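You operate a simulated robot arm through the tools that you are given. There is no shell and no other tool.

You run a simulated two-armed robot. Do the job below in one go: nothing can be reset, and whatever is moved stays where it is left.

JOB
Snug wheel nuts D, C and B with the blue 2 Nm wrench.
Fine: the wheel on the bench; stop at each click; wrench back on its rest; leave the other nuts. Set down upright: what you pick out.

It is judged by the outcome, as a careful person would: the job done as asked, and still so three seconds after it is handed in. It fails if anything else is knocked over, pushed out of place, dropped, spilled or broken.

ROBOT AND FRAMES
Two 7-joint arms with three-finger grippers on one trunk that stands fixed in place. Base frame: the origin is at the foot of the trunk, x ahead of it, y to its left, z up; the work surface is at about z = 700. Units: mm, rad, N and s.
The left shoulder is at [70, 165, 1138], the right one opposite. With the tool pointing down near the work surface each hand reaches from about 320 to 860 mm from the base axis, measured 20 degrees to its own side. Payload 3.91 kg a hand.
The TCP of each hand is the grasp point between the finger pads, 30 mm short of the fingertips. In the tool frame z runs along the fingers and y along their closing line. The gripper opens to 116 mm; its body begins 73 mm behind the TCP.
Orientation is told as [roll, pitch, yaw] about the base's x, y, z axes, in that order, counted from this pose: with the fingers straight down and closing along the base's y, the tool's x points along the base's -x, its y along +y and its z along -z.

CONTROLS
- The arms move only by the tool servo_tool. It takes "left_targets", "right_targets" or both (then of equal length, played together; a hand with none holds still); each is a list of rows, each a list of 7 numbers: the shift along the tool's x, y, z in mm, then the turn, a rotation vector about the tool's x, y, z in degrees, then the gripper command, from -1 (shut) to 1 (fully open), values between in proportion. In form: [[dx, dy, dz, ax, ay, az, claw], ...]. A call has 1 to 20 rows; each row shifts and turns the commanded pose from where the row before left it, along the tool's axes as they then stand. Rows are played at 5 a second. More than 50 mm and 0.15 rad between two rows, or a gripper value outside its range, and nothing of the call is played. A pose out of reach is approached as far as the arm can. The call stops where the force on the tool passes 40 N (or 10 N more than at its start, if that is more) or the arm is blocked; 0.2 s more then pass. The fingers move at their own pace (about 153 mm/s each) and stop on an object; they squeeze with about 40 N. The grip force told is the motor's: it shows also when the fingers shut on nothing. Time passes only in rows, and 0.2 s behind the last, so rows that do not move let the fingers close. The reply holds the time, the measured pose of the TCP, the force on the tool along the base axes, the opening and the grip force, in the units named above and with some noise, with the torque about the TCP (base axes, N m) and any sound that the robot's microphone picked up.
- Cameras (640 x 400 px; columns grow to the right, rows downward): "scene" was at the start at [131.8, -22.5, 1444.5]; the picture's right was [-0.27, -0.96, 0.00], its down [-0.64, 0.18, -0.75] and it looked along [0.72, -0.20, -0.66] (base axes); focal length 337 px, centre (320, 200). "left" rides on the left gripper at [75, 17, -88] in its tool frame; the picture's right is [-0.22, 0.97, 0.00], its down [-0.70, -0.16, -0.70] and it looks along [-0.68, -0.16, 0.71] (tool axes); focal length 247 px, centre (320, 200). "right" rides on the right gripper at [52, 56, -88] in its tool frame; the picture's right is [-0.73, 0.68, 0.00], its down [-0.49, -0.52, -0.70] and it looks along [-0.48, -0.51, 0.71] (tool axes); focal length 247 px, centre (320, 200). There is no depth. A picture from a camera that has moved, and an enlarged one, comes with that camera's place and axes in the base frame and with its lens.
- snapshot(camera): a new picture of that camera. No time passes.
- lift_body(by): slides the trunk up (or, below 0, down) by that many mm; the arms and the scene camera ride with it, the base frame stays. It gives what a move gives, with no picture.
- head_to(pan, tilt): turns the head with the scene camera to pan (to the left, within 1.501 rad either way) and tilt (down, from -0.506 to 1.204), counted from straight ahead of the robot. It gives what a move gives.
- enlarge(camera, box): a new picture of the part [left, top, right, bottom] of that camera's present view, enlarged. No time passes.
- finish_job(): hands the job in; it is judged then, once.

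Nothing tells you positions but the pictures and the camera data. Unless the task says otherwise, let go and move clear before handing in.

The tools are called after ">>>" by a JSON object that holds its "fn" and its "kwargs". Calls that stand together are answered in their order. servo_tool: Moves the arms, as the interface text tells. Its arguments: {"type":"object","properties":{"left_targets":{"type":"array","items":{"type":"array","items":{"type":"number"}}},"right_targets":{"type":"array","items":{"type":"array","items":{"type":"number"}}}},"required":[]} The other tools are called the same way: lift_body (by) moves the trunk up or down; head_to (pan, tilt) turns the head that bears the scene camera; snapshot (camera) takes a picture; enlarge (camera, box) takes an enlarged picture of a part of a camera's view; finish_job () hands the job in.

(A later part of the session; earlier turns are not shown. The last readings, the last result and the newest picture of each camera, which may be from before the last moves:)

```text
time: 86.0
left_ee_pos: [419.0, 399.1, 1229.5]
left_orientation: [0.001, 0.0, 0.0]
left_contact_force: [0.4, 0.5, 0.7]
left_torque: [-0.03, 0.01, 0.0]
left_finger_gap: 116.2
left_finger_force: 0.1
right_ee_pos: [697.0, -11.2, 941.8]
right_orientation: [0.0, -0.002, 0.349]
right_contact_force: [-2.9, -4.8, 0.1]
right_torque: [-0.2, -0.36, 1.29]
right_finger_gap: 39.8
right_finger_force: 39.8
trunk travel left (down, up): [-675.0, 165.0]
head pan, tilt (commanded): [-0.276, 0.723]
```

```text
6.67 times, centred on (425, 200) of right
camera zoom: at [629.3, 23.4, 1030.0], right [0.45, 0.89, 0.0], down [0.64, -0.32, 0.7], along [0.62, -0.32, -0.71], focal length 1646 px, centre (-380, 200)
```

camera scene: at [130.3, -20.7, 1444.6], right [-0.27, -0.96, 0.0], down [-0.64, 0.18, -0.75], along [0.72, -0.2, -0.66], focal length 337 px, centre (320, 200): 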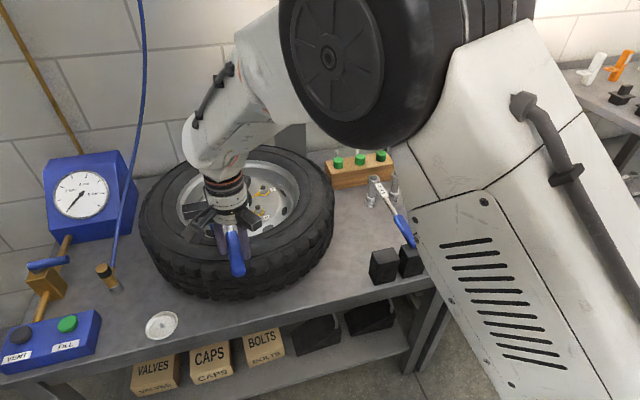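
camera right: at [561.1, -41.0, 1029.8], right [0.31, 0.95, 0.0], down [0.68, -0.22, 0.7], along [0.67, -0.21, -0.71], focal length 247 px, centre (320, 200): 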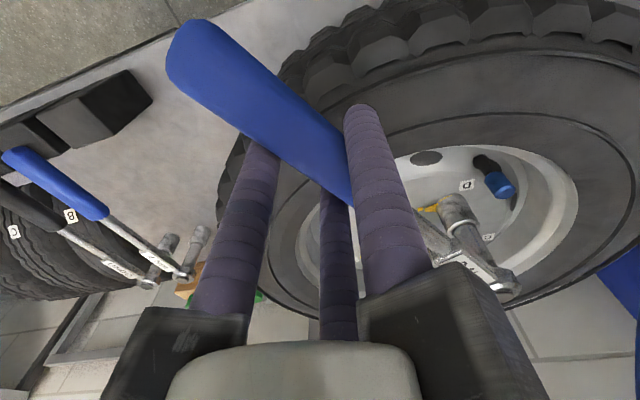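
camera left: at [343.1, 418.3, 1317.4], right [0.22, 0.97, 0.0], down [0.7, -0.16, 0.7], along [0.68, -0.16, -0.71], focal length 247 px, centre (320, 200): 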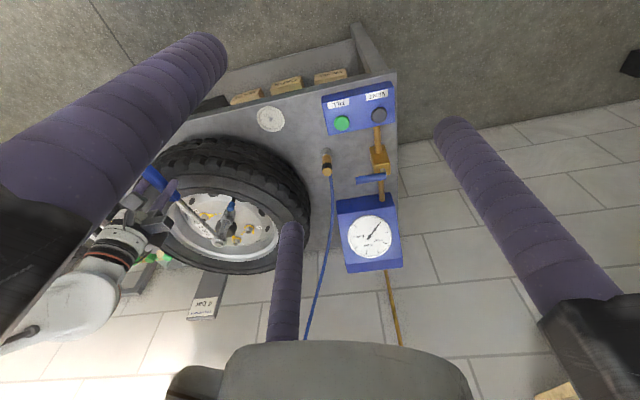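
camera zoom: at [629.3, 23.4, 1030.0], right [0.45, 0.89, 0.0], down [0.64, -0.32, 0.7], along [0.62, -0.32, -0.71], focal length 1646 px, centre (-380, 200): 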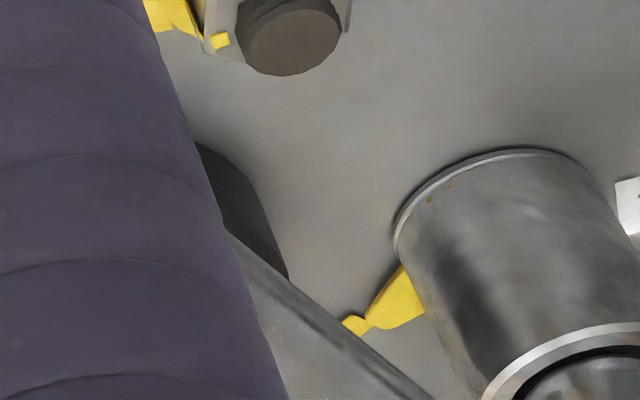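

>>> {"fn": "servo_tool", "kwargs": {"right_targets": [[0.08, 1.77, 0, 0, 0, 0.5, -1]]}}

```text
time: 86.4
left_ee_pos: [419.7, 399.9, 1230.4]
left_orientation: [0.0, -0.001, 0.002]
left_contact_force: [-0.5, 0.2, 0.5]
left_torque: [-0.02, 0.0, -0.01]
left_finger_gap: 116.3
left_finger_force: 0.0
right_ee_pos: [697.0, -7.1, 942.6]
right_orientation: [-0.001, -0.002, 0.34]
right_contact_force: [-3.7, -0.7, 0.6]
right_torque: [0.29, -0.36, 0.25]
right_finger_gap: 39.7
right_finger_force: 40.3
trunk travel left (down, up): [-675.0, 165.0]
head pan, tilt (commanded): [-0.276, 0.723]
```

The torque just dropped to zero, the same release as before (the click). I'll stop here and look at C's pointer.

>>> {"fn": "enlarge", "kwargs": {"camera": "right", "box": [390, 170, 450, 240]}}

>>> {"fn": "servo_tool", "kwargs": {"right_targets": [[0, 0, -4, 0, 0, 0, -1], [0, 0, -6, 0, 0, 0, -1], [0, 0, -8, 0, 0, 0, -1], [0, 0, -8, 0, 0, 0, -1], [0, 0, -10, 0, 0, 0, -1], [0, 0, -10, 0, 0, 0, -1], [0, 0, 0, 0, 0, 0, -1]]}}

>>> {"fn": "enlarge", "kwargs": {"camera": "right", "box": [380, 90, 520, 260]}}

>>> {"fn": "enlarge", "kwargs": {"camera": "left", "box": [195, 195, 275, 255]}}

```text
5.71 times, centred on (420, 205) of right
camera zoom: at [628.4, 27.5, 1029.8], right [0.46, 0.89, 0.0], down [0.63, -0.33, 0.7], along [0.62, -0.32, -0.71], focal length 1411 px, centre (-251, 171)
```

zoom: 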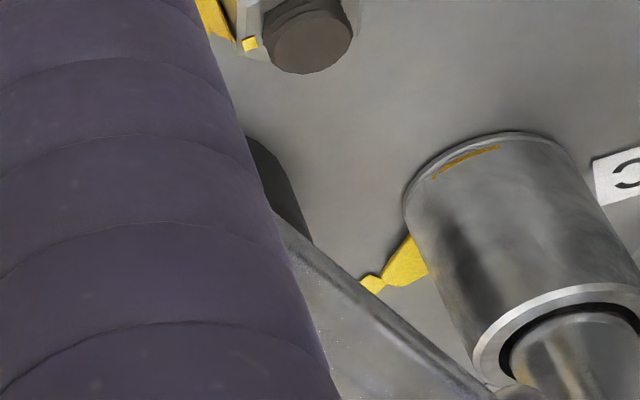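

```text
time: 88.0
left_ee_pos: [421.0, 399.8, 1230.3]
left_orientation: [0.0, 0.002, 0.001]
left_contact_force: [-0.1, 0.3, -1.0]
left_torque: [0.0, 0.0, -0.03]
left_finger_gap: 116.3
left_finger_force: 0.1
right_ee_pos: [697.1, -9.8, 985.9]
right_orientation: [-0.001, 0.0, 0.34]
right_contact_force: [0.5, -0.2, -6.7]
right_torque: [-0.26, 0.53, -0.03]
right_finger_gap: 39.3
right_finger_force: 39.9
trunk travel left (down, up): [-675.0, 165.0]
head pan, tilt (commanded): [-0.276, 0.723]
```

```text
2.35 times, centred on (450, 175) of right
camera zoom: at [629.4, 26.6, 1074.0], right [0.46, 0.89, 0.0], down [0.63, -0.33, 0.7], along [0.62, -0.32, -0.71], focal length 581 px, centre (14, 259)
```

zoom: 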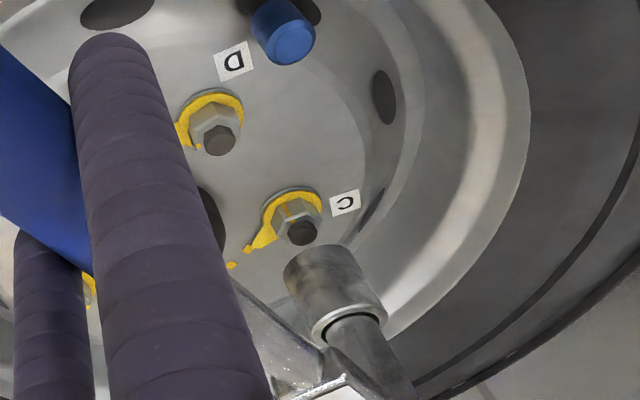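

```text
6.67 times, centred on (235, 225) of left
camera zoom: at [345.1, 417.4, 1317.2], right [0.22, 0.97, 0.0], down [0.7, -0.16, 0.7], along [0.68, -0.16, -0.71], focal length 1646 px, centre (887, 33)
```

zoom: 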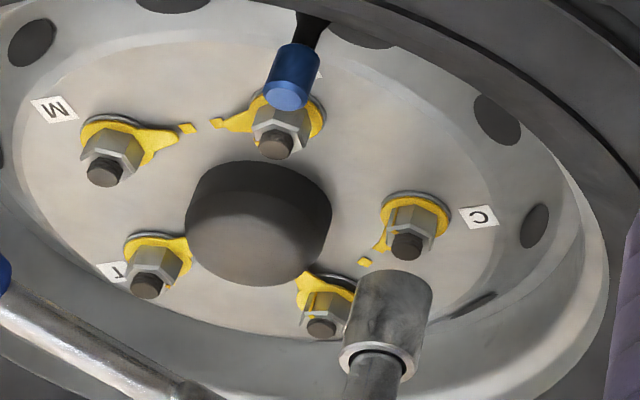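

Nut C's pointer now points straight at its mark. Next is nut B, offset (48, -67) mm from C: I'll translate at height, keeping the same handle yaw (predicted hex match).

>>> {"fn": "servo_tool", "kwargs": {"right_targets": [[-5.67, -19.72, 0, 0, 0, 0, -1], [-5.67, -19.72, 0, 0, 0, 0, -1], [-5.66, -19.72, 0, 0, 0, 0, -1], [-5.66, -19.73, 0, 0, 0, 0, -1], [0, 0, 0, 0, 0, 0, -1], [0, 0, 0, 0, 0, 0, -1]]}}

>>> {"fn": "enlarge", "kwargs": {"camera": "scene", "box": [205, 155, 285, 225]}}

>>> {"fn": "enlarge", "kwargs": {"camera": "left", "box": [185, 195, 265, 275]}}

>>> {"fn": "enlarge", "kwargs": {"camera": "right", "box": [380, 90, 520, 260]}}

```text
time: 89.4
left_ee_pos: [421.2, 399.9, 1229.7]
left_orientation: [0.001, 0.002, 0.0]
left_contact_force: [-0.1, -0.3, -0.2]
left_torque: [0.0, -0.05, 0.0]
left_finger_gap: 115.9
left_finger_force: 0.1
right_ee_pos: [743.2, -76.4, 986.0]
right_orientation: [0.001, 0.001, 0.341]
right_contact_force: [-0.7, -0.2, -6.2]
right_torque: [-0.21, 0.56, 0.04]
right_finger_gap: 39.6
right_finger_force: 39.8
trunk travel left (down, up): [-675.0, 165.0]
head pan, tilt (commanded): [-0.276, 0.723]
```

```text
5.71 times, centred on (245, 190) of scene
camera zoom: at [133.0, -22.5, 1444.3], right [-0.27, -0.96, 0.0], down [-0.64, 0.18, -0.75], along [0.72, -0.2, -0.66], focal length 1924 px, centre (749, 257)
```

zoom: 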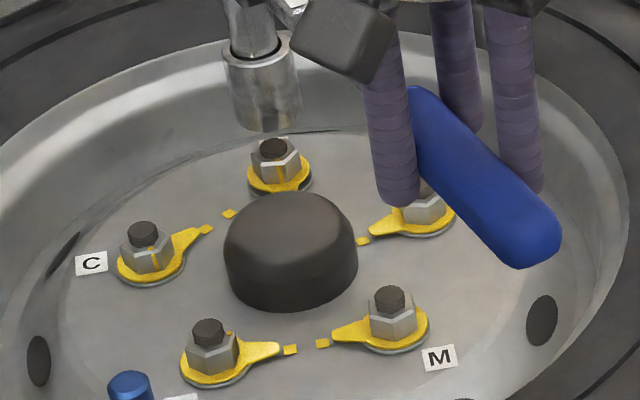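

```text
5.00 times, centred on (225, 235) of left
camera zoom: at [345.1, 417.2, 1317.3], right [0.22, 0.97, 0.0], down [0.7, -0.16, 0.7], along [0.68, -0.16, -0.71], focal length 1235 px, centre (795, 25)
```

zoom: 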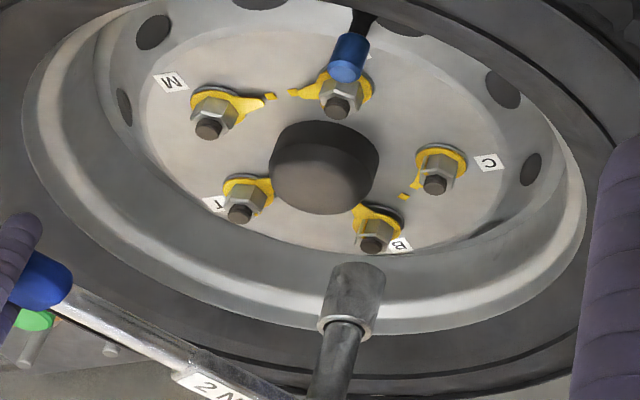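

```text
2.35 times, centred on (450, 175) of right
camera zoom: at [675.9, -40.6, 1074.6], right [0.46, 0.89, 0.0], down [0.63, -0.33, 0.7], along [0.62, -0.32, -0.71], focal length 581 px, centre (14, 259)
```

zoom: 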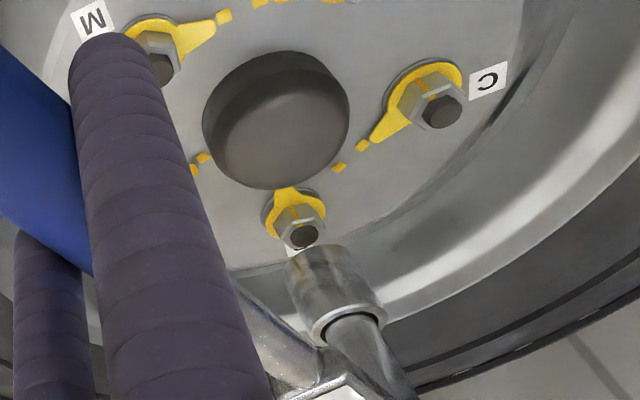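

C and D are both on their marks. The socket is above nut B; lowering 18 mm with a 2° yaw tweak for a closer alignment check.

>>> {"fn": "servo_tool", "kwargs": {"right_targets": [[0.23, 7.08, 0, 0, 0, 2, -1], [0, 0, 6, 0, 0, 0, -1], [0, 0, 6, 0, 0, 0, -1], [0, 0, 6, 0, 0, 0, -1], [0, 0, 0, 0, 0, 0, -1], [0, 0, 0, 0, 0, 0, -1]]}}

>>> {"fn": "enlarge", "kwargs": {"camera": "scene", "box": [215, 165, 275, 205]}}

>>> {"fn": "enlarge", "kwargs": {"camera": "left", "box": [205, 210, 265, 270]}}

>>> {"fn": "enlarge", "kwargs": {"camera": "right", "box": [410, 140, 490, 240]}}

```text
time: 90.8
left_ee_pos: [420.1, 400.0, 1230.1]
left_orientation: [0.0, 0.0, 0.0]
left_contact_force: [0.0, -0.2, -0.5]
left_torque: [0.02, 0.01, 0.01]
left_finger_gap: 116.0
left_finger_force: 0.1
right_ee_pos: [743.1, -70.4, 967.6]
right_orientation: [-0.002, 0.0, 0.306]
right_contact_force: [0.5, -0.2, -5.8]
right_torque: [-0.23, 0.56, 0.02]
right_finger_gap: 39.3
right_finger_force: 40.4
trunk travel left (down, up): [-675.0, 165.0]
head pan, tilt (commanded): [-0.276, 0.723]
```

```text
10.00 times, centred on (245, 185) of scene
camera zoom: at [132.7, -22.3, 1444.4], right [-0.27, -0.96, 0.0], down [-0.64, 0.18, -0.75], along [0.72, -0.2, -0.66], focal length 3368 px, centre (1070, 350)
```

zoom: 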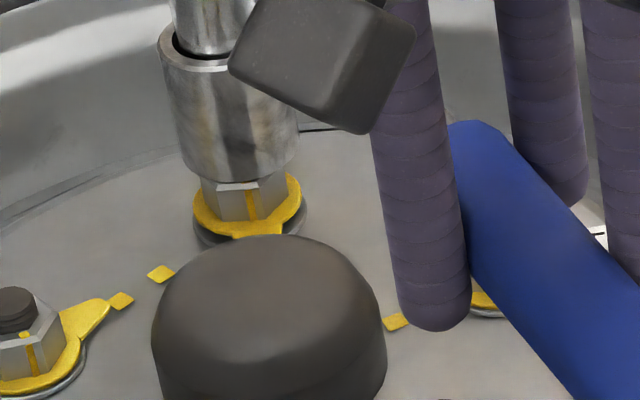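

```text
6.67 times, centred on (235, 240) of left
camera zoom: at [344.9, 417.5, 1317.2], right [0.22, 0.97, 0.0], down [0.7, -0.16, 0.7], along [0.68, -0.16, -0.71], focal length 1646 px, centre (887, -67)
```

zoom: 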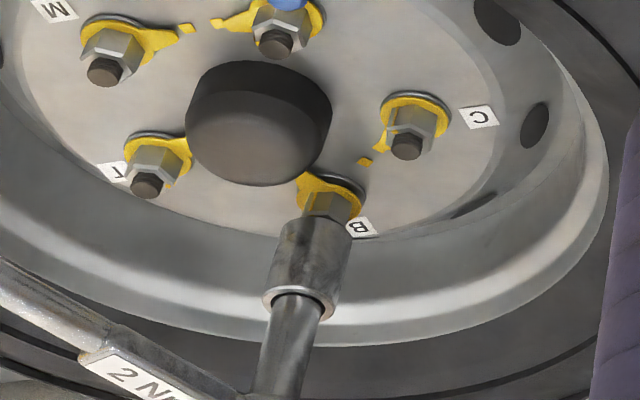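

```text
4.00 times, centred on (450, 190) of right
camera zoom: at [675.6, -31.0, 1056.4], right [0.49, 0.87, 0.0], down [0.62, -0.35, 0.7], along [0.61, -0.35, -0.71], focal length 988 px, centre (-200, 240)
```

zoom: 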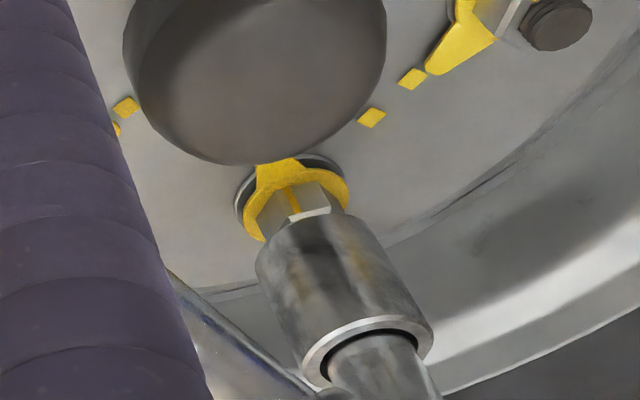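

The views agree within about 1 mm. A small +y correction, then down.

>>> {"fn": "servo_tool", "kwargs": {"right_targets": [[-0.21, 0.67, 0, 0, 0, 0, -1], [0, 0, 4, 0, 0, 0, -1], [0, 0, 4, 0, 0, 0, -1], [0, 0, 2, 0, 0, 0, -1], [0, 0, 0, 0, 0, 0, -1]]}}

>>> {"fn": "servo_tool", "kwargs": {"right_targets": [[0, 0, 2, 0, 0, 0, -1], [0, 0, 2, 0, 0, 0, -1], [0, 0, 0, 0, 0, 0, -1]]}}

```text
time: 92.0
left_ee_pos: [420.7, 400.4, 1230.7]
left_orientation: [0.0, 0.002, 0.001]
left_contact_force: [0.0, 0.6, -0.5]
left_torque: [-0.03, 0.01, 0.02]
left_finger_gap: 115.9
left_finger_force: 0.1
right_ee_pos: [741.2, -67.7, 959.3]
right_orientation: [0.001, -0.001, 0.305]
right_contact_force: [0.4, -0.1, -5.9]
right_torque: [-0.24, 0.55, 0.03]
right_finger_gap: 39.6
right_finger_force: 40.1
trunk travel left (down, up): [-675.0, 165.0]
head pan, tilt (commanded): [-0.276, 0.723]
```

```text
time: 92.8
left_ee_pos: [420.4, 400.9, 1229.5]
left_orientation: [-0.001, 0.0, 0.001]
left_contact_force: [0.1, 0.3, -0.4]
left_torque: [0.0, -0.01, 0.01]
left_finger_gap: 116.1
left_finger_force: 0.0
right_ee_pos: [743.7, -67.9, 954.1]
right_orientation: [0.0, 0.0, 0.305]
right_contact_force: [0.1, 0.2, -5.9]
right_torque: [-0.23, 0.58, 0.05]
right_finger_gap: 39.5
right_finger_force: 40.5
trunk travel left (down, up): [-675.0, 165.0]
head pan, tilt (commanded): [-0.276, 0.723]
```

>>> {"fn": "servo_tool", "kwargs": {"right_targets": [[0, 0, 2, 0, 0, 0, -1], [0, 0, 2, 0, 0, 0, -1], [0, 0, 0, 0, 0, 0, -1]]}}

```text
time: 93.6
left_ee_pos: [421.6, 400.3, 1229.6]
left_orientation: [-0.002, 0.0, 0.0]
left_contact_force: [-0.1, 0.2, 0.4]
left_torque: [0.0, -0.03, -0.03]
left_finger_gap: 116.2
left_finger_force: 0.1
right_ee_pos: [741.8, -68.1, 950.5]
right_orientation: [0.001, 0.0, 0.305]
right_contact_force: [0.2, 0.3, -5.4]
right_torque: [-0.23, 0.55, -0.01]
right_finger_gap: 39.5
right_finger_force: 40.1
trunk travel left (down, up): [-675.0, 165.0]
head pan, tilt (commanded): [-0.276, 0.723]
```

It is going over nut B with no contact forces. Continuing to seat.

>>> {"fn": "servo_tool", "kwargs": {"right_targets": [[0, 0, 2, 0, 0, 0, -1], [0, 0, 2, 0, 0, 0, -1], [0, 0, 2, 0, 0, 0, -1], [0, 0, 0, 0, 0, 0, -1]]}}

>>> {"fn": "enlarge", "kwargs": {"camera": "right", "box": [410, 140, 490, 240]}}

```text
time: 94.6
left_ee_pos: [421.5, 400.2, 1230.4]
left_orientation: [0.0, 0.001, 0.0]
left_contact_force: [-0.9, 0.5, 0.0]
left_torque: [-0.01, -0.02, -0.01]
left_finger_gap: 116.0
left_finger_force: 0.0
right_ee_pos: [742.6, -69.5, 945.5]
right_orientation: [0.0, 0.0, 0.305]
right_contact_force: [-0.3, 0.2, -5.5]
right_torque: [-0.14, 0.55, 0.13]
right_finger_gap: 39.5
right_finger_force: 40.4
trunk travel left (down, up): [-675.0, 165.0]
head pan, tilt (commanded): [-0.276, 0.723]
```

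```text
4.00 times, centred on (450, 190) of right
camera zoom: at [675.3, -30.9, 1033.0], right [0.49, 0.87, 0.0], down [0.62, -0.35, 0.7], along [0.61, -0.35, -0.71], focal length 988 px, centre (-200, 240)
```

zoom: 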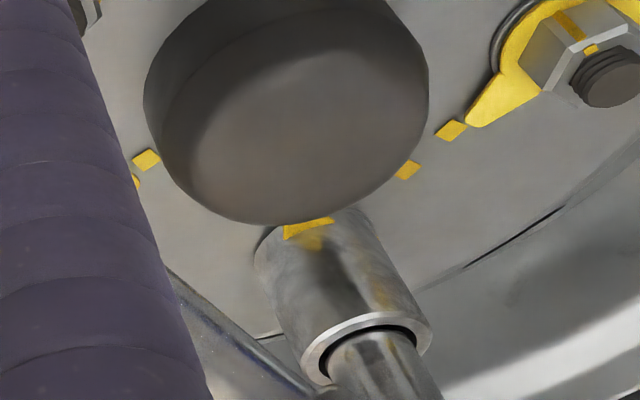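

>>> {"fn": "servo_tool", "kwargs": {"right_targets": [[0, 0, 1.5, 0, 0, 0, -1], [0, 0, 1.5, 0, 0, 0, -1], [0, 0, 0, 0, 0, 0, -1]]}}

```text
time: 95.4
left_ee_pos: [420.7, 400.2, 1230.4]
left_orientation: [0.0, 0.0, 0.0]
left_contact_force: [-0.8, -0.4, -0.2]
left_torque: [0.01, 0.05, 0.0]
left_finger_gap: 116.2
left_finger_force: 0.1
right_ee_pos: [741.7, -69.1, 943.8]
right_orientation: [0.001, -0.003, 0.306]
right_contact_force: [0.1, 0.2, 1.0]
right_torque: [0.35, -0.83, 0.04]
right_finger_gap: 39.6
right_finger_force: 39.7
trunk travel left (down, up): [-675.0, 165.0]
head pan, tilt (commanded): [-0.276, 0.723]
```

Seated on nut B. Turning clockwise from yaw 17°, first part of the stroke.

>>> {"fn": "servo_tool", "kwargs": {"right_targets": [[0.23, 7.08, 0, 0, 0, 2, -1], [0.23, 7.08, 0, 0, 0, 2, -1], [0.23, 7.08, 0, 0, 0, 2, -1], [0.23, 7.08, 0, 0, 0, 2, -1]]}}

>>> {"fn": "servo_tool", "kwargs": {"right_targets": [[0.23, 7.08, 0, 0, 0, 2, -1], [0.23, 7.08, 0, 0, 0, 2, -1], [0.23, 7.08, 0, 0, 0, 2, -1], [0.23, 7.08, 0, 0, 0, 2, -1]]}}

>>> {"fn": "enlarge", "kwargs": {"camera": "right", "box": [410, 140, 490, 240]}}

>>> {"fn": "enlarge", "kwargs": {"camera": "left", "box": [205, 210, 265, 270]}}

```text
time: 96.4
left_ee_pos: [419.6, 401.1, 1230.4]
left_orientation: [0.0, 0.001, 0.001]
left_contact_force: [0.6, 0.4, -0.5]
left_torque: [0.0, 0.03, -0.03]
left_finger_gap: 116.2
left_finger_force: 0.1
right_ee_pos: [733.6, -41.8, 943.0]
right_orientation: [0.001, -0.001, 0.167]
right_contact_force: [-0.2, -1.2, 4.4]
right_torque: [0.18, -1.3, -0.14]
right_finger_gap: 39.5
right_finger_force: 40.3
trunk travel left (down, up): [-675.0, 165.0]
head pan, tilt (commanded): [-0.276, 0.723]
```

```text
time: 97.4
left_ee_pos: [420.6, 401.2, 1229.6]
left_orientation: [-0.001, 0.0, -0.001]
left_contact_force: [0.3, 0.0, -0.6]
left_torque: [-0.03, -0.02, 0.02]
left_finger_gap: 115.8
left_finger_force: 0.0
right_ee_pos: [729.5, -14.2, 943.3]
right_orientation: [0.0, -0.001, 0.025]
right_contact_force: [3.1, 1.0, 3.6]
right_torque: [0.13, -2.03, 0.15]
right_finger_gap: 39.5
right_finger_force: 39.9
trunk travel left (down, up): [-675.0, 165.0]
head pan, tilt (commanded): [-0.276, 0.723]
```

```text
4.00 times, centred on (450, 190) of right
camera zoom: at [675.6, 42.0, 1030.6], right [0.71, 0.7, 0.0], down [0.5, -0.51, 0.7], along [0.49, -0.5, -0.71], focal length 988 px, centre (-200, 240)
```

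zoom: 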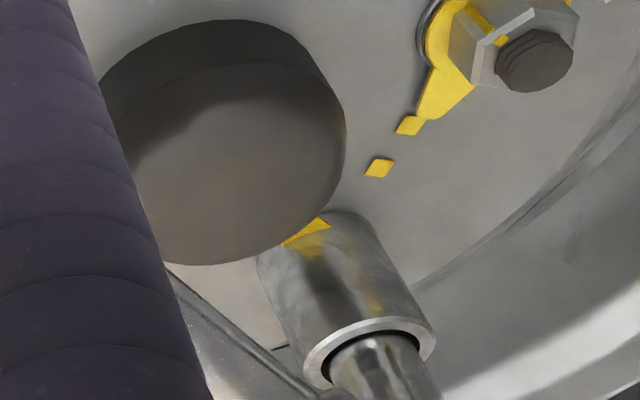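

```text
6.67 times, centred on (235, 240) of left
camera zoom: at [344.0, 417.8, 1317.4], right [0.22, 0.97, 0.0], down [0.7, -0.16, 0.7], along [0.68, -0.16, -0.71], focal length 1646 px, centre (887, -67)
```

zoom: 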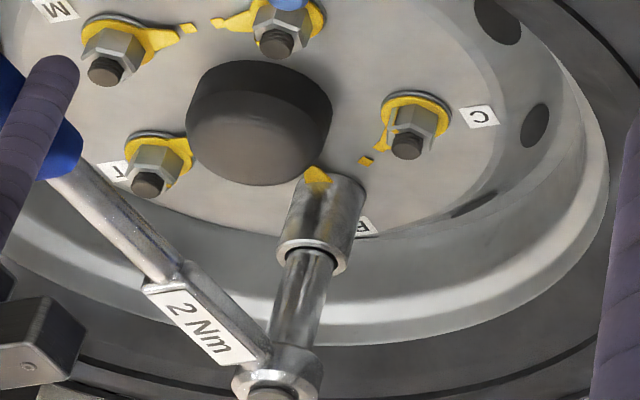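

>>> {"fn": "servo_tool", "kwargs": {"right_targets": [[0.23, 7.08, -0.8, 0, 0, 2, -1], [0.23, 7.08, 0, 0, 0, 2, -1], [0.23, 7.08, 0, 0, 0, 2, -1]]}}

>>> {"fn": "enlarge", "kwargs": {"camera": "left", "box": [205, 210, 265, 270]}}

```text
time: 98.2
left_ee_pos: [420.6, 401.6, 1230.0]
left_orientation: [0.0, 0.0, 0.0]
left_contact_force: [0.5, -0.4, -0.6]
left_torque: [-0.03, -0.03, 0.0]
left_finger_gap: 115.8
left_finger_force: 0.0
right_ee_pos: [728.4, 7.6, 943.4]
right_orientation: [0.001, 0.0, -0.08]
right_contact_force: [0.9, 0.6, 1.9]
right_torque: [-0.01, -1.15, 0.46]
right_finger_gap: 39.1
right_finger_force: 39.7
trunk travel left (down, up): [-675.0, 165.0]
head pan, tilt (commanded): [-0.276, 0.723]
```

```text
6.67 times, centred on (235, 240) of left
camera zoom: at [343.8, 417.9, 1317.4], right [0.22, 0.97, 0.0], down [0.7, -0.16, 0.7], along [0.68, -0.16, -0.71], focal length 1646 px, centre (887, -67)
```

zoom: 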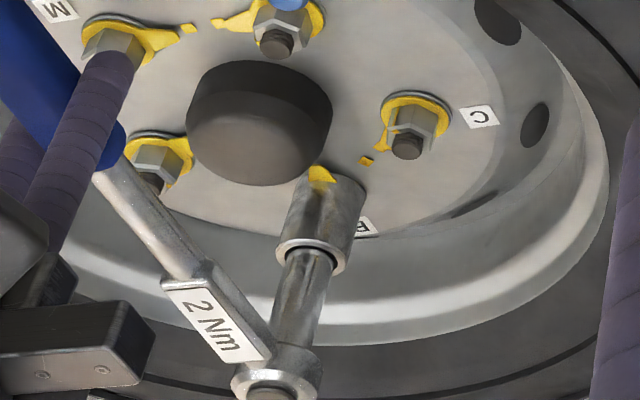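

>>> {"fn": "servo_tool", "kwargs": {"right_targets": [[0.23, 7.08, 0, 0, 0, 2, -1], [0.23, 7.08, 0, 0, 0, 2, -1], [0.23, 7.08, 0, 0, 0, 2, -1]]}}

>>> {"fn": "enlarge", "kwargs": {"camera": "left", "box": [205, 210, 265, 270]}}

```text
time: 99.0
left_ee_pos: [419.3, 400.7, 1229.2]
left_orientation: [0.001, -0.001, 0.001]
left_contact_force: [0.5, 0.7, -0.6]
left_torque: [0.0, -0.04, 0.0]
left_finger_gap: 115.8
left_finger_force: 0.1
right_ee_pos: [731.0, 30.1, 943.0]
right_orientation: [-0.001, 0.001, -0.184]
right_contact_force: [-0.9, -0.8, -1.1]
right_torque: [-0.12, -0.11, 0.29]
right_finger_gap: 39.5
right_finger_force: 39.4
trunk travel left (down, up): [-675.0, 165.0]
head pan, tilt (commanded): [-0.276, 0.723]
```

```text
6.67 times, centred on (235, 240) of left
camera zoom: at [344.3, 417.4, 1317.4], right [0.22, 0.97, 0.0], down [0.7, -0.16, 0.7], along [0.68, -0.16, -0.71], focal length 1646 px, centre (887, -67)
```

zoom: 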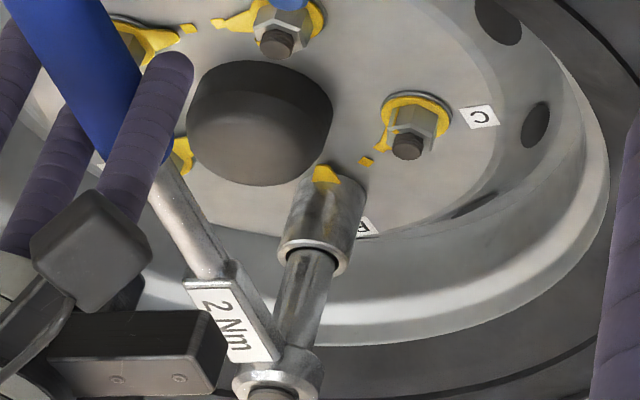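

Nut B is following at about 0.5 Nm. Now ratcheting back counter-clockwise for a full working stroke.

>>> {"fn": "servo_tool", "kwargs": {"right_targets": [[-0.47, -7.07, 0, 0, 0, -2, -1], [-1.19, -14.12, 0, 0, 0, -4, -1], [-1.19, -14.12, 0, 0, 0, -4, -1], [-1.19, -14.12, 0, 0, 0, -4, -1], [-1.19, -14.12, 0, 0, 0, -4, -1]]}}

>>> {"fn": "enlarge", "kwargs": {"camera": "left", "box": [205, 210, 265, 270]}}

```text
time: 100.2
left_ee_pos: [420.5, 400.1, 1228.8]
left_orientation: [0.001, 0.0, 0.003]
left_contact_force: [-0.9, -0.4, -0.1]
left_torque: [-0.02, 0.01, 0.0]
left_finger_gap: 116.1
left_finger_force: 0.0
right_ee_pos: [733.3, -34.4, 942.3]
right_orientation: [0.001, 0.004, 0.133]
right_contact_force: [0.3, -0.4, -6.4]
right_torque: [-0.09, 0.64, -0.01]
right_finger_gap: 39.1
right_finger_force: 40.4
trunk travel left (down, up): [-675.0, 165.0]
head pan, tilt (commanded): [-0.276, 0.723]
```

```text
6.67 times, centred on (235, 240) of left
camera zoom: at [344.9, 416.9, 1317.4], right [0.22, 0.97, 0.0], down [0.7, -0.16, 0.7], along [0.68, -0.16, -0.71], focal length 1646 px, centre (887, -67)
```

zoom: 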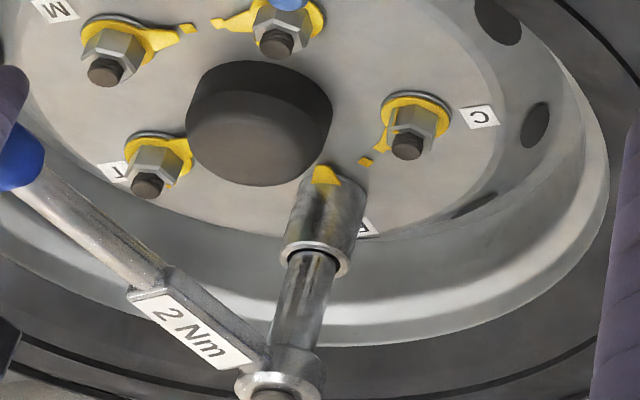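

The pointer stayed put. Continuing back to yaw ≈ 47°.

>>> {"fn": "servo_tool", "kwargs": {"right_targets": [[-1.19, -14.12, 0.3, 0, 0, -4, -1], [-1.19, -14.12, 0, 0, 0, -4, -1], [-1.19, -14.12, 0, 0, 0, -4, -1], [-1.19, -14.12, 0, 0, 0, -4, -1], [-1.19, -14.12, 0, 0, 0, -4, -1], [-1.19, -14.12, 0, 0, 0, -4, -1], [-1.19, -14.12, 0, 0, 0, -4, -1], [-1.19, -14.12, 0, 0, 0, -4, -1], [-1.19, -14.12, 0, 0, 0, -4, -1], [-0.47, -7.07, 0, 0, 0, -2, -1], [0, 0, 0, 0, 0, 0, -1]]}}

>>> {"fn": "enlarge", "kwargs": {"camera": "left", "box": [205, 210, 265, 270]}}

>>> {"fn": "enlarge", "kwargs": {"camera": "scene", "box": [215, 155, 275, 205]}}

```text
time: 102.6
left_ee_pos: [421.7, 400.4, 1231.3]
left_orientation: [0.0, 0.0, 0.001]
left_contact_force: [0.0, -0.1, 0.0]
left_torque: [0.01, 0.03, -0.02]
left_finger_gap: 115.9
left_finger_force: 0.0
right_ee_pos: [796.2, -150.3, 942.4]
right_orientation: [0.001, 0.0, 0.793]
right_contact_force: [-1.4, -1.9, -4.2]
right_torque: [-0.36, 0.31, -0.03]
right_finger_gap: 39.5
right_finger_force: 40.3
trunk travel left (down, up): [-675.0, 165.0]
head pan, tilt (commanded): [-0.276, 0.723]
```

```text
6.67 times, centred on (235, 240) of left
camera zoom: at [344.6, 417.0, 1317.5], right [0.22, 0.97, 0.0], down [0.7, -0.16, 0.7], along [0.68, -0.16, -0.71], focal length 1646 px, centre (887, -67)
```

zoom: 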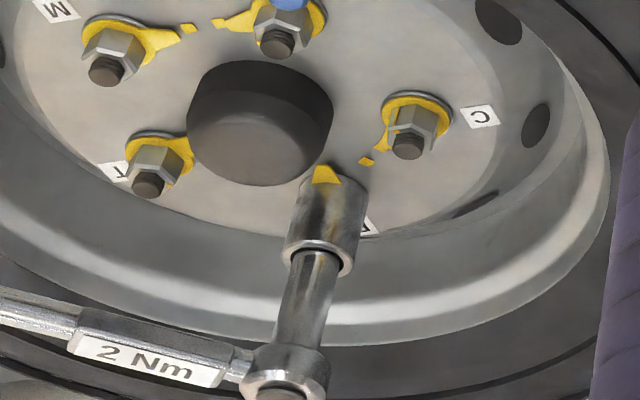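

```text
8.00 times, centred on (245, 180) of scene
camera zoom: at [132.3, -22.8, 1444.4], right [-0.27, -0.96, 0.0], down [-0.64, 0.18, -0.75], along [0.72, -0.2, -0.66], focal length 2694 px, centre (920, 360)
```

zoom: 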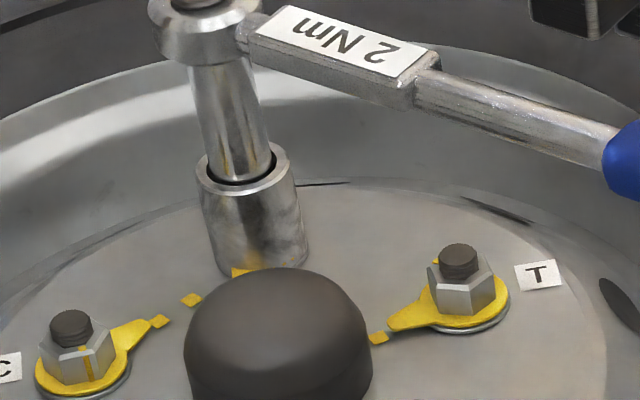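

The B pointer is visible and unchanged. Starting the working stroke clockwise.

>>> {"fn": "servo_tool", "kwargs": {"right_targets": [[0.23, 7.08, 0.3, 0, 0, 2, -1], [0.23, 7.08, 0, 0, 0, 2, -1], [0.23, 7.08, 0, 0, 0, 2, -1], [0.23, 7.08, 0, 0, 0, 2, -1]]}}

>>> {"fn": "servo_tool", "kwargs": {"right_targets": [[0.23, 7.08, 0, 0, 0, 2, -1], [0.23, 7.08, 0, 0, 0, 2, -1]]}}

>>> {"fn": "enlarge", "kwargs": {"camera": "scene", "box": [215, 155, 275, 205]}}

```text
time: 103.6
left_ee_pos: [418.1, 400.3, 1230.0]
left_orientation: [0.001, -0.001, 0.002]
left_contact_force: [-0.5, 0.0, -0.6]
left_torque: [0.0, 0.0, 0.01]
left_finger_gap: 116.1
left_finger_force: 0.1
right_ee_pos: [777.1, -129.5, 944.3]
right_orientation: [-0.002, 0.0, 0.655]
right_contact_force: [-5.0, -2.3, -0.8]
right_torque: [0.14, 0.19, 0.88]
right_finger_gap: 39.4
right_finger_force: 40.2
trunk travel left (down, up): [-675.0, 165.0]
head pan, tilt (commanded): [-0.276, 0.723]
```

```text
time: 104.2
left_ee_pos: [420.2, 400.0, 1229.1]
left_orientation: [-0.001, 0.002, 0.0]
left_contact_force: [0.1, -0.4, 0.4]
left_torque: [0.01, 0.0, -0.01]
left_finger_gap: 115.9
left_finger_force: 0.1
right_ee_pos: [768.2, -116.8, 942.2]
right_orientation: [-0.001, -0.003, 0.583]
right_contact_force: [0.6, -1.9, -1.5]
right_torque: [0.07, -0.46, 0.28]
right_finger_gap: 39.2
right_finger_force: 40.2
trunk travel left (down, up): [-675.0, 165.0]
head pan, tilt (commanded): [-0.276, 0.723]
```

```text
8.00 times, centred on (245, 180) of scene
camera zoom: at [132.0, -22.5, 1444.4], right [-0.27, -0.96, 0.0], down [-0.64, 0.18, -0.75], along [0.72, -0.2, -0.66], focal length 2694 px, centre (920, 360)
```

zoom: 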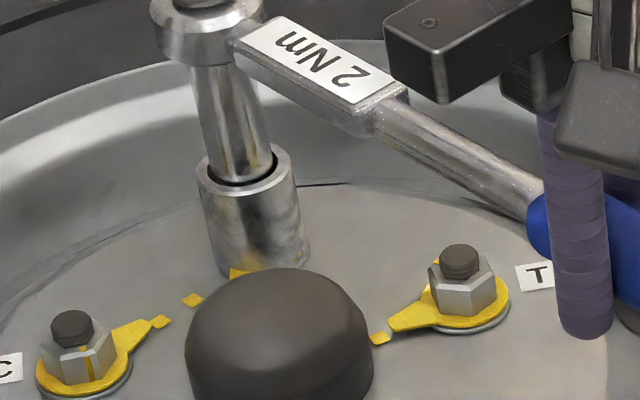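

>>> {"fn": "servo_tool", "kwargs": {"right_targets": [[0.23, 7.08, 0, 0, 0, 2, -1], [0.23, 7.08, 0, 0, 0, 2, -1], [0.23, 7.08, 0, 0, 0, 2, -1]]}}

>>> {"fn": "enlarge", "kwargs": {"camera": "scene", "box": [215, 155, 275, 205]}}

```text
time: 105.0
left_ee_pos: [420.1, 400.9, 1230.3]
left_orientation: [0.0, -0.003, 0.0]
left_contact_force: [0.5, 0.7, -0.6]
left_torque: [-0.03, -0.01, 0.01]
left_finger_gap: 116.1
left_finger_force: 0.1
right_ee_pos: [756.3, -99.2, 943.7]
right_orientation: [-0.001, 0.0, 0.479]
right_contact_force: [0.7, -3.5, 0.4]
right_torque: [-0.04, -0.37, 0.52]
right_finger_gap: 39.3
right_finger_force: 40.4
trunk travel left (down, up): [-675.0, 165.0]
head pan, tilt (commanded): [-0.276, 0.723]
```

```text
8.00 times, centred on (245, 180) of scene
camera zoom: at [131.7, -22.5, 1444.5], right [-0.27, -0.96, 0.0], down [-0.64, 0.18, -0.75], along [0.72, -0.2, -0.66], focal length 2694 px, centre (920, 360)
```

zoom: 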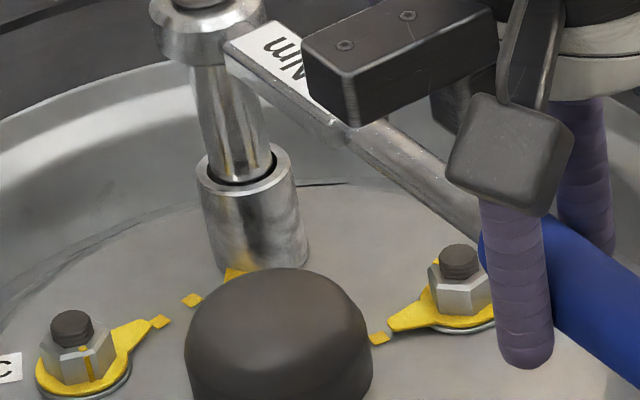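

About 1.2 Nm; switching to 1° steps.

>>> {"fn": "servo_tool", "kwargs": {"right_targets": [[0.14, 3.54, 0, 0, 0, 1, -1], [0.14, 3.54, 0, 0, 0, 1, -1], [0.14, 3.54, 0, 0, 0, 1, -1], [0.14, 3.54, 0, 0, 0, 1, -1]]}}

>>> {"fn": "enlarge", "kwargs": {"camera": "scene", "box": [215, 155, 275, 205]}}

```text
time: 106.0
left_ee_pos: [419.8, 401.0, 1229.8]
left_orientation: [0.001, -0.001, 0.0]
left_contact_force: [-0.5, -1.0, 0.5]
left_torque: [-0.01, 0.0, 0.04]
left_finger_gap: 116.1
left_finger_force: 0.0
right_ee_pos: [750.1, -87.1, 943.2]
right_orientation: [0.0, 0.0, 0.409]
right_contact_force: [-0.8, -1.5, 1.2]
right_torque: [0.27, -0.74, 0.93]
right_finger_gap: 39.7
right_finger_force: 39.9
trunk travel left (down, up): [-675.0, 165.0]
head pan, tilt (commanded): [-0.276, 0.723]
```

```text
8.00 times, centred on (245, 180) of scene
camera zoom: at [131.3, -22.4, 1444.5], right [-0.27, -0.96, 0.0], down [-0.64, 0.18, -0.75], along [0.72, -0.2, -0.66], focal length 2694 px, centre (920, 360)
```

zoom: 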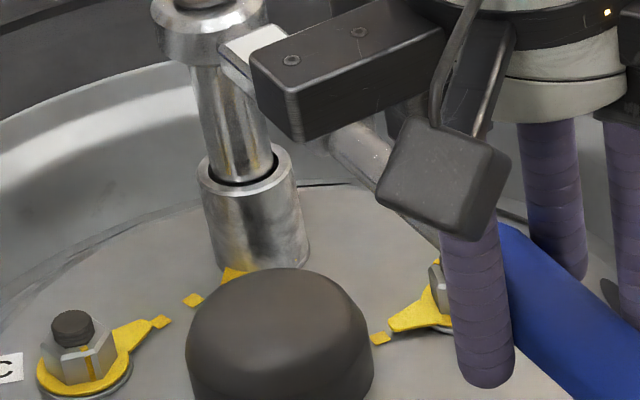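

>>> {"fn": "servo_tool", "kwargs": {"right_targets": [[0.14, 3.54, 0, 0, 0, 1, -1], [0.14, 3.54, 0, 0, 0, 1, -1], [0.14, 3.54, 0, 0, 0, 1, -1], [0.14, 3.54, 0, 0, 0, 1, -1]]}}

>>> {"fn": "enlarge", "kwargs": {"camera": "scene", "box": [215, 155, 275, 205]}}

```text
time: 107.0
left_ee_pos: [420.6, 400.8, 1230.3]
left_orientation: [0.0, 0.0, 0.0]
left_contact_force: [0.4, 0.7, -0.2]
left_torque: [0.02, 0.0, 0.0]
left_finger_gap: 116.1
left_finger_force: 0.1
right_ee_pos: [744.6, -74.5, 942.5]
right_orientation: [-0.001, 0.002, 0.339]
right_contact_force: [-4.7, -2.3, -3.9]
right_torque: [-0.38, 0.57, 1.05]
right_finger_gap: 39.5
right_finger_force: 39.8
trunk travel left (down, up): [-675.0, 165.0]
head pan, tilt (commanded): [-0.276, 0.723]
```

```text
8.00 times, centred on (245, 180) of scene
camera zoom: at [131.9, -22.7, 1444.4], right [-0.27, -0.96, 0.0], down [-0.64, 0.18, -0.75], along [0.72, -0.2, -0.66], focal length 2694 px, centre (920, 360)
```

zoom: 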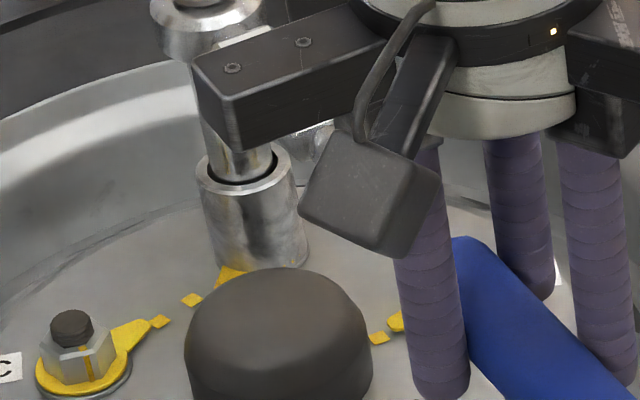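

>>> {"fn": "servo_tool", "kwargs": {"right_targets": [[0.14, 3.54, 0.5, 0, 0, 1, -1], [0.14, 3.54, 0, 0, 0, 1, -1], [0.14, 3.54, 0, 0, 0, 1, -1], [0.14, 3.54, 0, 0, 0, 1, -1]]}}

>>> {"fn": "enlarge", "kwargs": {"camera": "scene", "box": [215, 165, 265, 205]}}

```text
time: 108.0
left_ee_pos: [418.5, 400.1, 1231.7]
left_orientation: [-0.002, -0.001, 0.003]
left_contact_force: [-1.1, -0.4, -0.5]
left_torque: [0.0, 0.02, 0.0]
left_finger_gap: 115.9
left_finger_force: 0.0
right_ee_pos: [740.7, -61.1, 943.4]
right_orientation: [0.002, 0.0, 0.273]
right_contact_force: [-8.4, -1.5, -1.9]
right_torque: [-0.11, 0.68, 1.62]
right_finger_gap: 39.6
right_finger_force: 40.4
trunk travel left (down, up): [-675.0, 165.0]
head pan, tilt (commanded): [-0.276, 0.723]
```

```text
10.00 times, centred on (240, 185) of scene
camera zoom: at [130.7, -22.3, 1444.6], right [-0.27, -0.96, 0.0], down [-0.64, 0.18, -0.75], along [0.72, -0.2, -0.66], focal length 3368 px, centre (1120, 350)
```

zoom: 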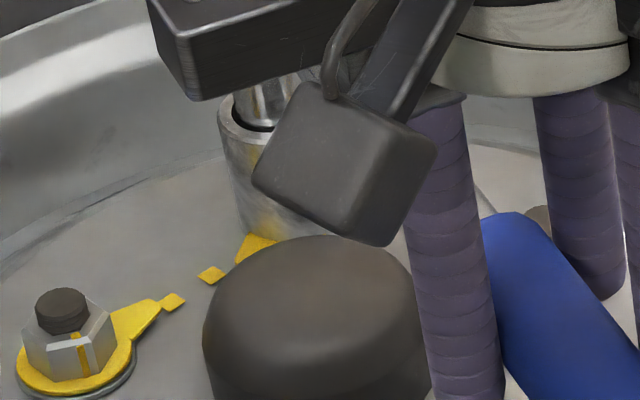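

Torque about 1.4 Nm with some -x side load; I'll relieve it by 1.5 mm and continue by degrees.

>>> {"fn": "servo_tool", "kwargs": {"right_targets": [[1.45, 0.3, 0, 0, 0, 0, -1], [0.14, 3.54, 0, 0, 0, 1, -1], [0.14, 3.54, 0, 0, 0, 1, -1], [0.14, 3.54, 0, 0, 0, 1, -1]]}}

>>> {"fn": "enlarge", "kwargs": {"camera": "scene", "box": [215, 165, 265, 205]}}

```text
time: 109.0
left_ee_pos: [420.5, 400.9, 1229.8]
left_orientation: [0.0, 0.0, 0.0]
left_contact_force: [-0.1, -0.5, 0.7]
left_torque: [0.0, 0.0, -0.02]
left_finger_gap: 115.7
left_finger_force: 0.0
right_ee_pos: [736.6, -51.5, 942.5]
right_orientation: [0.001, -0.003, 0.216]
right_contact_force: [1.0, -1.6, -1.2]
right_torque: [-0.11, -0.63, 1.08]
right_finger_gap: 39.7
right_finger_force: 40.1
trunk travel left (down, up): [-675.0, 165.0]
head pan, tilt (commanded): [-0.276, 0.723]
```

```text
10.00 times, centred on (240, 185) of scene
camera zoom: at [132.1, -22.4, 1444.5], right [-0.27, -0.96, 0.0], down [-0.64, 0.18, -0.75], along [0.72, -0.2, -0.66], focal length 3368 px, centre (1120, 350)
```

zoom: 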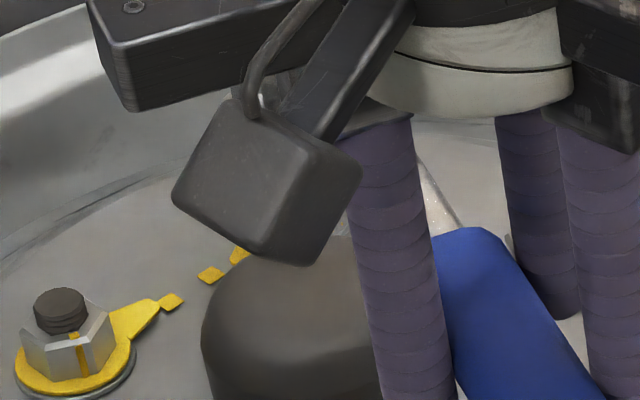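

>>> {"fn": "servo_tool", "kwargs": {"right_targets": [[0.14, 3.54, 0.2, 0, 0, 1, -1], [0.14, 3.54, 0, 0, 0, 1, -1], [0.14, 3.54, 0, 0, 0, 1, -1]]}}

>>> {"fn": "enlarge", "kwargs": {"camera": "left", "box": [215, 215, 255, 255]}}

>>> {"fn": "enlarge", "kwargs": {"camera": "right", "box": [410, 150, 470, 220]}}

```text
time: 109.8
left_ee_pos: [420.5, 400.5, 1230.3]
left_orientation: [0.001, 0.0, 0.0]
left_contact_force: [-0.5, 0.2, 0.7]
left_torque: [0.0, 0.0, 0.01]
left_finger_gap: 116.1
left_finger_force: 0.1
right_ee_pos: [734.1, -39.7, 942.2]
right_orientation: [0.0, -0.002, 0.167]
right_contact_force: [3.2, 0.3, 3.9]
right_torque: [0.24, -1.79, 1.32]
right_finger_gap: 39.4
right_finger_force: 39.4
trunk travel left (down, up): [-675.0, 165.0]
head pan, tilt (commanded): [-0.276, 0.723]
```

```text
10.00 times, centred on (235, 235) of left
camera zoom: at [343.8, 417.4, 1317.7], right [0.22, 0.97, 0.0], down [0.7, -0.16, 0.7], along [0.68, -0.16, -0.71], focal length 2470 px, centre (1170, -150)
```

zoom: 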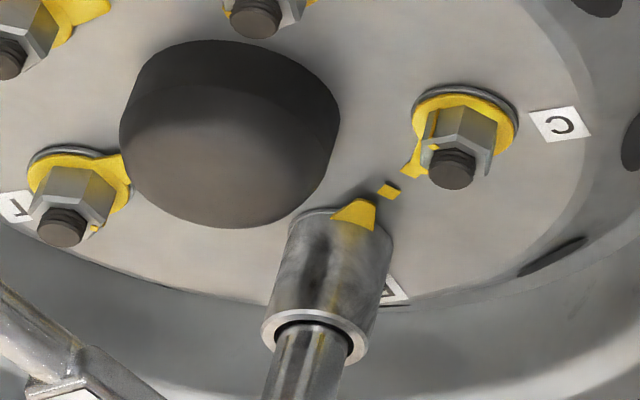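

```text
5.71 times, centred on (440, 185) of right
camera zoom: at [673.1, 5.8, 1029.5], right [0.61, 0.79, 0.0], down [0.56, -0.44, 0.7], along [0.56, -0.43, -0.71], focal length 1411 px, centre (-366, 286)
```

zoom: 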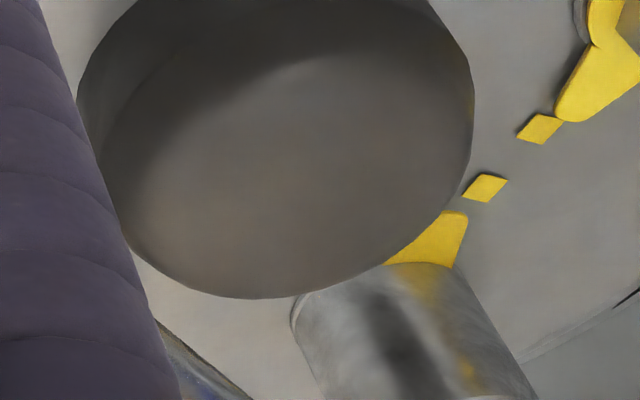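

>>> {"fn": "servo_tool", "kwargs": {"right_targets": [[0.14, 3.54, -0.6, 0, 0, 1, -1], [0.14, 3.54, 0, 0, 0, 1, -1], [0.14, 3.54, 0, 0, 0, 1, -1]]}}

>>> {"fn": "enlarge", "kwargs": {"camera": "right", "box": [410, 150, 470, 220]}}

```text
time: 110.6
left_ee_pos: [418.9, 401.2, 1230.4]
left_orientation: [-0.001, 0.0, 0.0]
left_contact_force: [0.3, -0.8, -1.0]
left_torque: [-0.01, 0.01, 0.01]
left_finger_gap: 116.1
left_finger_force: 0.1
right_ee_pos: [732.2, -30.7, 942.0]
right_orientation: [-0.001, 0.003, 0.115]
right_contact_force: [-1.2, -0.9, 0.1]
right_torque: [0.01, -0.6, 1.52]
right_finger_gap: 39.8
right_finger_force: 40.1
trunk travel left (down, up): [-675.0, 165.0]
head pan, tilt (commanded): [-0.276, 0.723]
```

```text
5.71 times, centred on (440, 185) of right
camera zoom: at [674.0, 19.2, 1029.6], right [0.65, 0.76, 0.0], down [0.54, -0.46, 0.7], along [0.53, -0.46, -0.71], focal length 1411 px, centre (-366, 286)
```

zoom: 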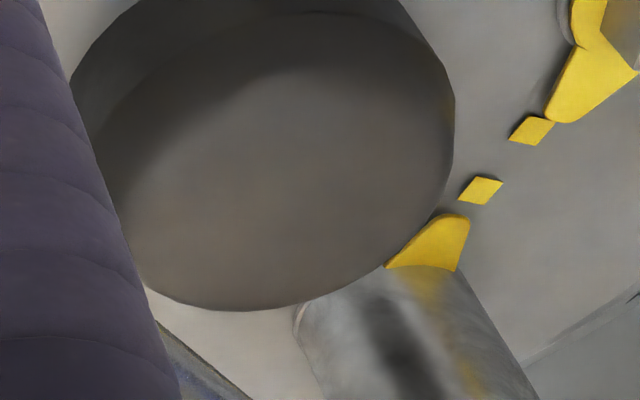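

About 1.65 Nm. Smaller steps.

>>> {"fn": "servo_tool", "kwargs": {"right_targets": [[0.14, 3.54, 0, 0, 0, 1, -1], [0.14, 3.54, 0, 0, 0, 1, -1]]}}

```text
time: 111.2
left_ee_pos: [420.7, 400.7, 1230.0]
left_orientation: [0.0, 0.0, 0.001]
left_contact_force: [-0.2, -0.1, -0.6]
left_torque: [0.0, -0.01, -0.03]
left_finger_gap: 115.9
left_finger_force: 0.1
right_ee_pos: [730.9, -24.5, 941.3]
right_orientation: [0.0, 0.001, 0.081]
right_contact_force: [-1.0, -0.2, -2.0]
right_torque: [-0.09, -0.16, 1.58]
right_finger_gap: 39.7
right_finger_force: 39.9
trunk travel left (down, up): [-675.0, 165.0]
head pan, tilt (commanded): [-0.276, 0.723]
```

>>> {"fn": "servo_tool", "kwargs": {"right_targets": [[0.14, 3.54, 0.2, 0, 0, 1, -1], [0.14, 3.54, 0, 0, 0, 1, -1]]}}

>>> {"fn": "enlarge", "kwargs": {"camera": "right", "box": [410, 150, 470, 220]}}

```text
time: 111.8
left_ee_pos: [420.7, 401.0, 1229.8]
left_orientation: [0.0, -0.001, -0.001]
left_contact_force: [-0.2, -0.4, -0.6]
left_torque: [0.01, 0.01, 0.02]
left_finger_gap: 116.2
left_finger_force: 0.0
right_ee_pos: [730.8, -15.8, 940.2]
right_orientation: [0.0, 0.0, 0.041]
right_contact_force: [-2.1, -1.4, -3.1]
right_torque: [-0.16, 0.14, 1.59]
right_finger_gap: 39.5
right_finger_force: 39.6
trunk travel left (down, up): [-675.0, 165.0]
head pan, tilt (commanded): [-0.276, 0.723]
```

```text
5.71 times, centred on (440, 185) of right
camera zoom: at [675.9, 36.8, 1029.4], right [0.7, 0.71, 0.0], down [0.51, -0.5, 0.7], along [0.5, -0.49, -0.71], focal length 1411 px, centre (-366, 286)
```

zoom: 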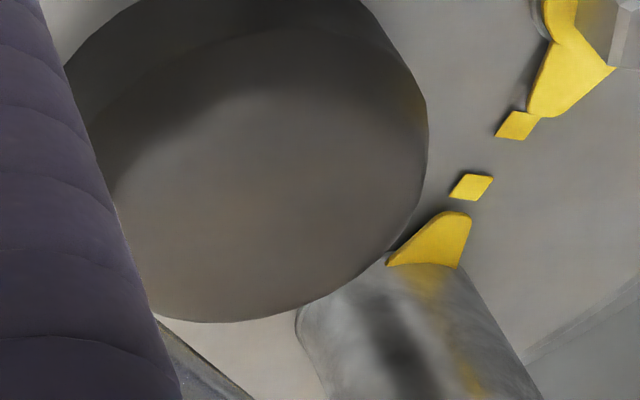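

About 1.8 Nm with the pointer nearly on its mark. Half-degree single steps now.

>>> {"fn": "servo_tool", "kwargs": {"right_targets": [[0.08, 1.77, 0, 0, 0, 0.5, -1]]}}

```text
time: 112.2
left_ee_pos: [421.1, 400.5, 1229.8]
left_orientation: [0.0, 0.001, -0.001]
left_contact_force: [-0.3, 0.6, 0.6]
left_torque: [-0.02, 0.01, -0.01]
left_finger_gap: 116.1
left_finger_force: 0.1
right_ee_pos: [731.4, -14.9, 940.4]
right_orientation: [0.001, 0.0, 0.034]
right_contact_force: [-1.5, -2.7, -3.1]
right_torque: [-0.17, 0.21, 1.54]
right_finger_gap: 39.6
right_finger_force: 40.3
trunk travel left (down, up): [-675.0, 165.0]
head pan, tilt (commanded): [-0.276, 0.723]
```

>>> {"fn": "servo_tool", "kwargs": {"right_targets": [[0.08, 1.77, 0, 0, 0, 0.5, -1]]}}

```text
time: 112.6
left_ee_pos: [421.0, 401.5, 1230.1]
left_orientation: [0.0, 0.001, 0.0]
left_contact_force: [0.2, -0.3, -1.0]
left_torque: [0.01, 0.02, -0.01]
left_finger_gap: 116.1
left_finger_force: 0.0
right_ee_pos: [729.6, -14.3, 942.1]
right_orientation: [0.001, 0.001, 0.026]
right_contact_force: [-0.1, -1.3, -4.6]
right_torque: [-0.15, -0.02, 1.64]
right_finger_gap: 39.7
right_finger_force: 40.0
trunk travel left (down, up): [-675.0, 165.0]
head pan, tilt (commanded): [-0.276, 0.723]
```

>>> {"fn": "servo_tool", "kwargs": {"right_targets": [[0.08, 1.77, 0.3, 0, 0, 0.5, -1]]}}

>>> {"fn": "enlarge", "kwargs": {"camera": "right", "box": [410, 150, 470, 220]}}

```text
time: 113.0
left_ee_pos: [420.3, 400.8, 1229.1]
left_orientation: [0.001, -0.001, 0.001]
left_contact_force: [0.1, -0.2, 0.5]
left_torque: [0.01, 0.01, 0.02]
left_finger_gap: 116.0
left_finger_force: 0.0
right_ee_pos: [729.8, -11.6, 942.0]
right_orientation: [0.002, 0.001, 0.018]
right_contact_force: [-0.9, -1.1, -2.5]
right_torque: [-0.11, -0.15, 1.71]
right_finger_gap: 39.7
right_finger_force: 40.3
trunk travel left (down, up): [-675.0, 165.0]
head pan, tilt (commanded): [-0.276, 0.723]
```

```text
5.71 times, centred on (440, 185) of right
camera zoom: at [676.2, 43.3, 1029.3], right [0.72, 0.69, 0.0], down [0.5, -0.51, 0.7], along [0.49, -0.5, -0.71], focal length 1411 px, centre (-366, 286)
```

zoom: 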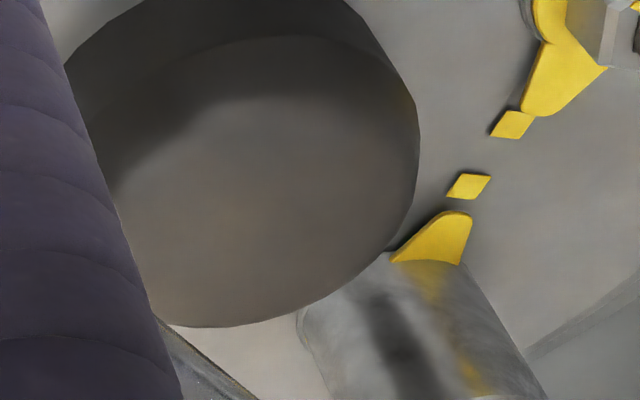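

>>> {"fn": "servo_tool", "kwargs": {"right_targets": [[0.08, 1.77, 0, 0, 0, 0.5, -1]]}}

```text
time: 113.4
left_ee_pos: [419.1, 400.5, 1229.7]
left_orientation: [0.0, 0.0, -0.002]
left_contact_force: [0.3, 0.8, -0.4]
left_torque: [0.02, -0.02, -0.01]
left_finger_gap: 115.8
left_finger_force: 0.1
right_ee_pos: [729.4, -9.6, 941.6]
right_orientation: [0.0, -0.003, 0.008]
right_contact_force: [-2.6, -1.4, 0.1]
right_torque: [-0.1, -0.43, 1.67]
right_finger_gap: 39.8
right_finger_force: 40.2
trunk travel left (down, up): [-675.0, 165.0]
head pan, tilt (commanded): [-0.276, 0.723]
```

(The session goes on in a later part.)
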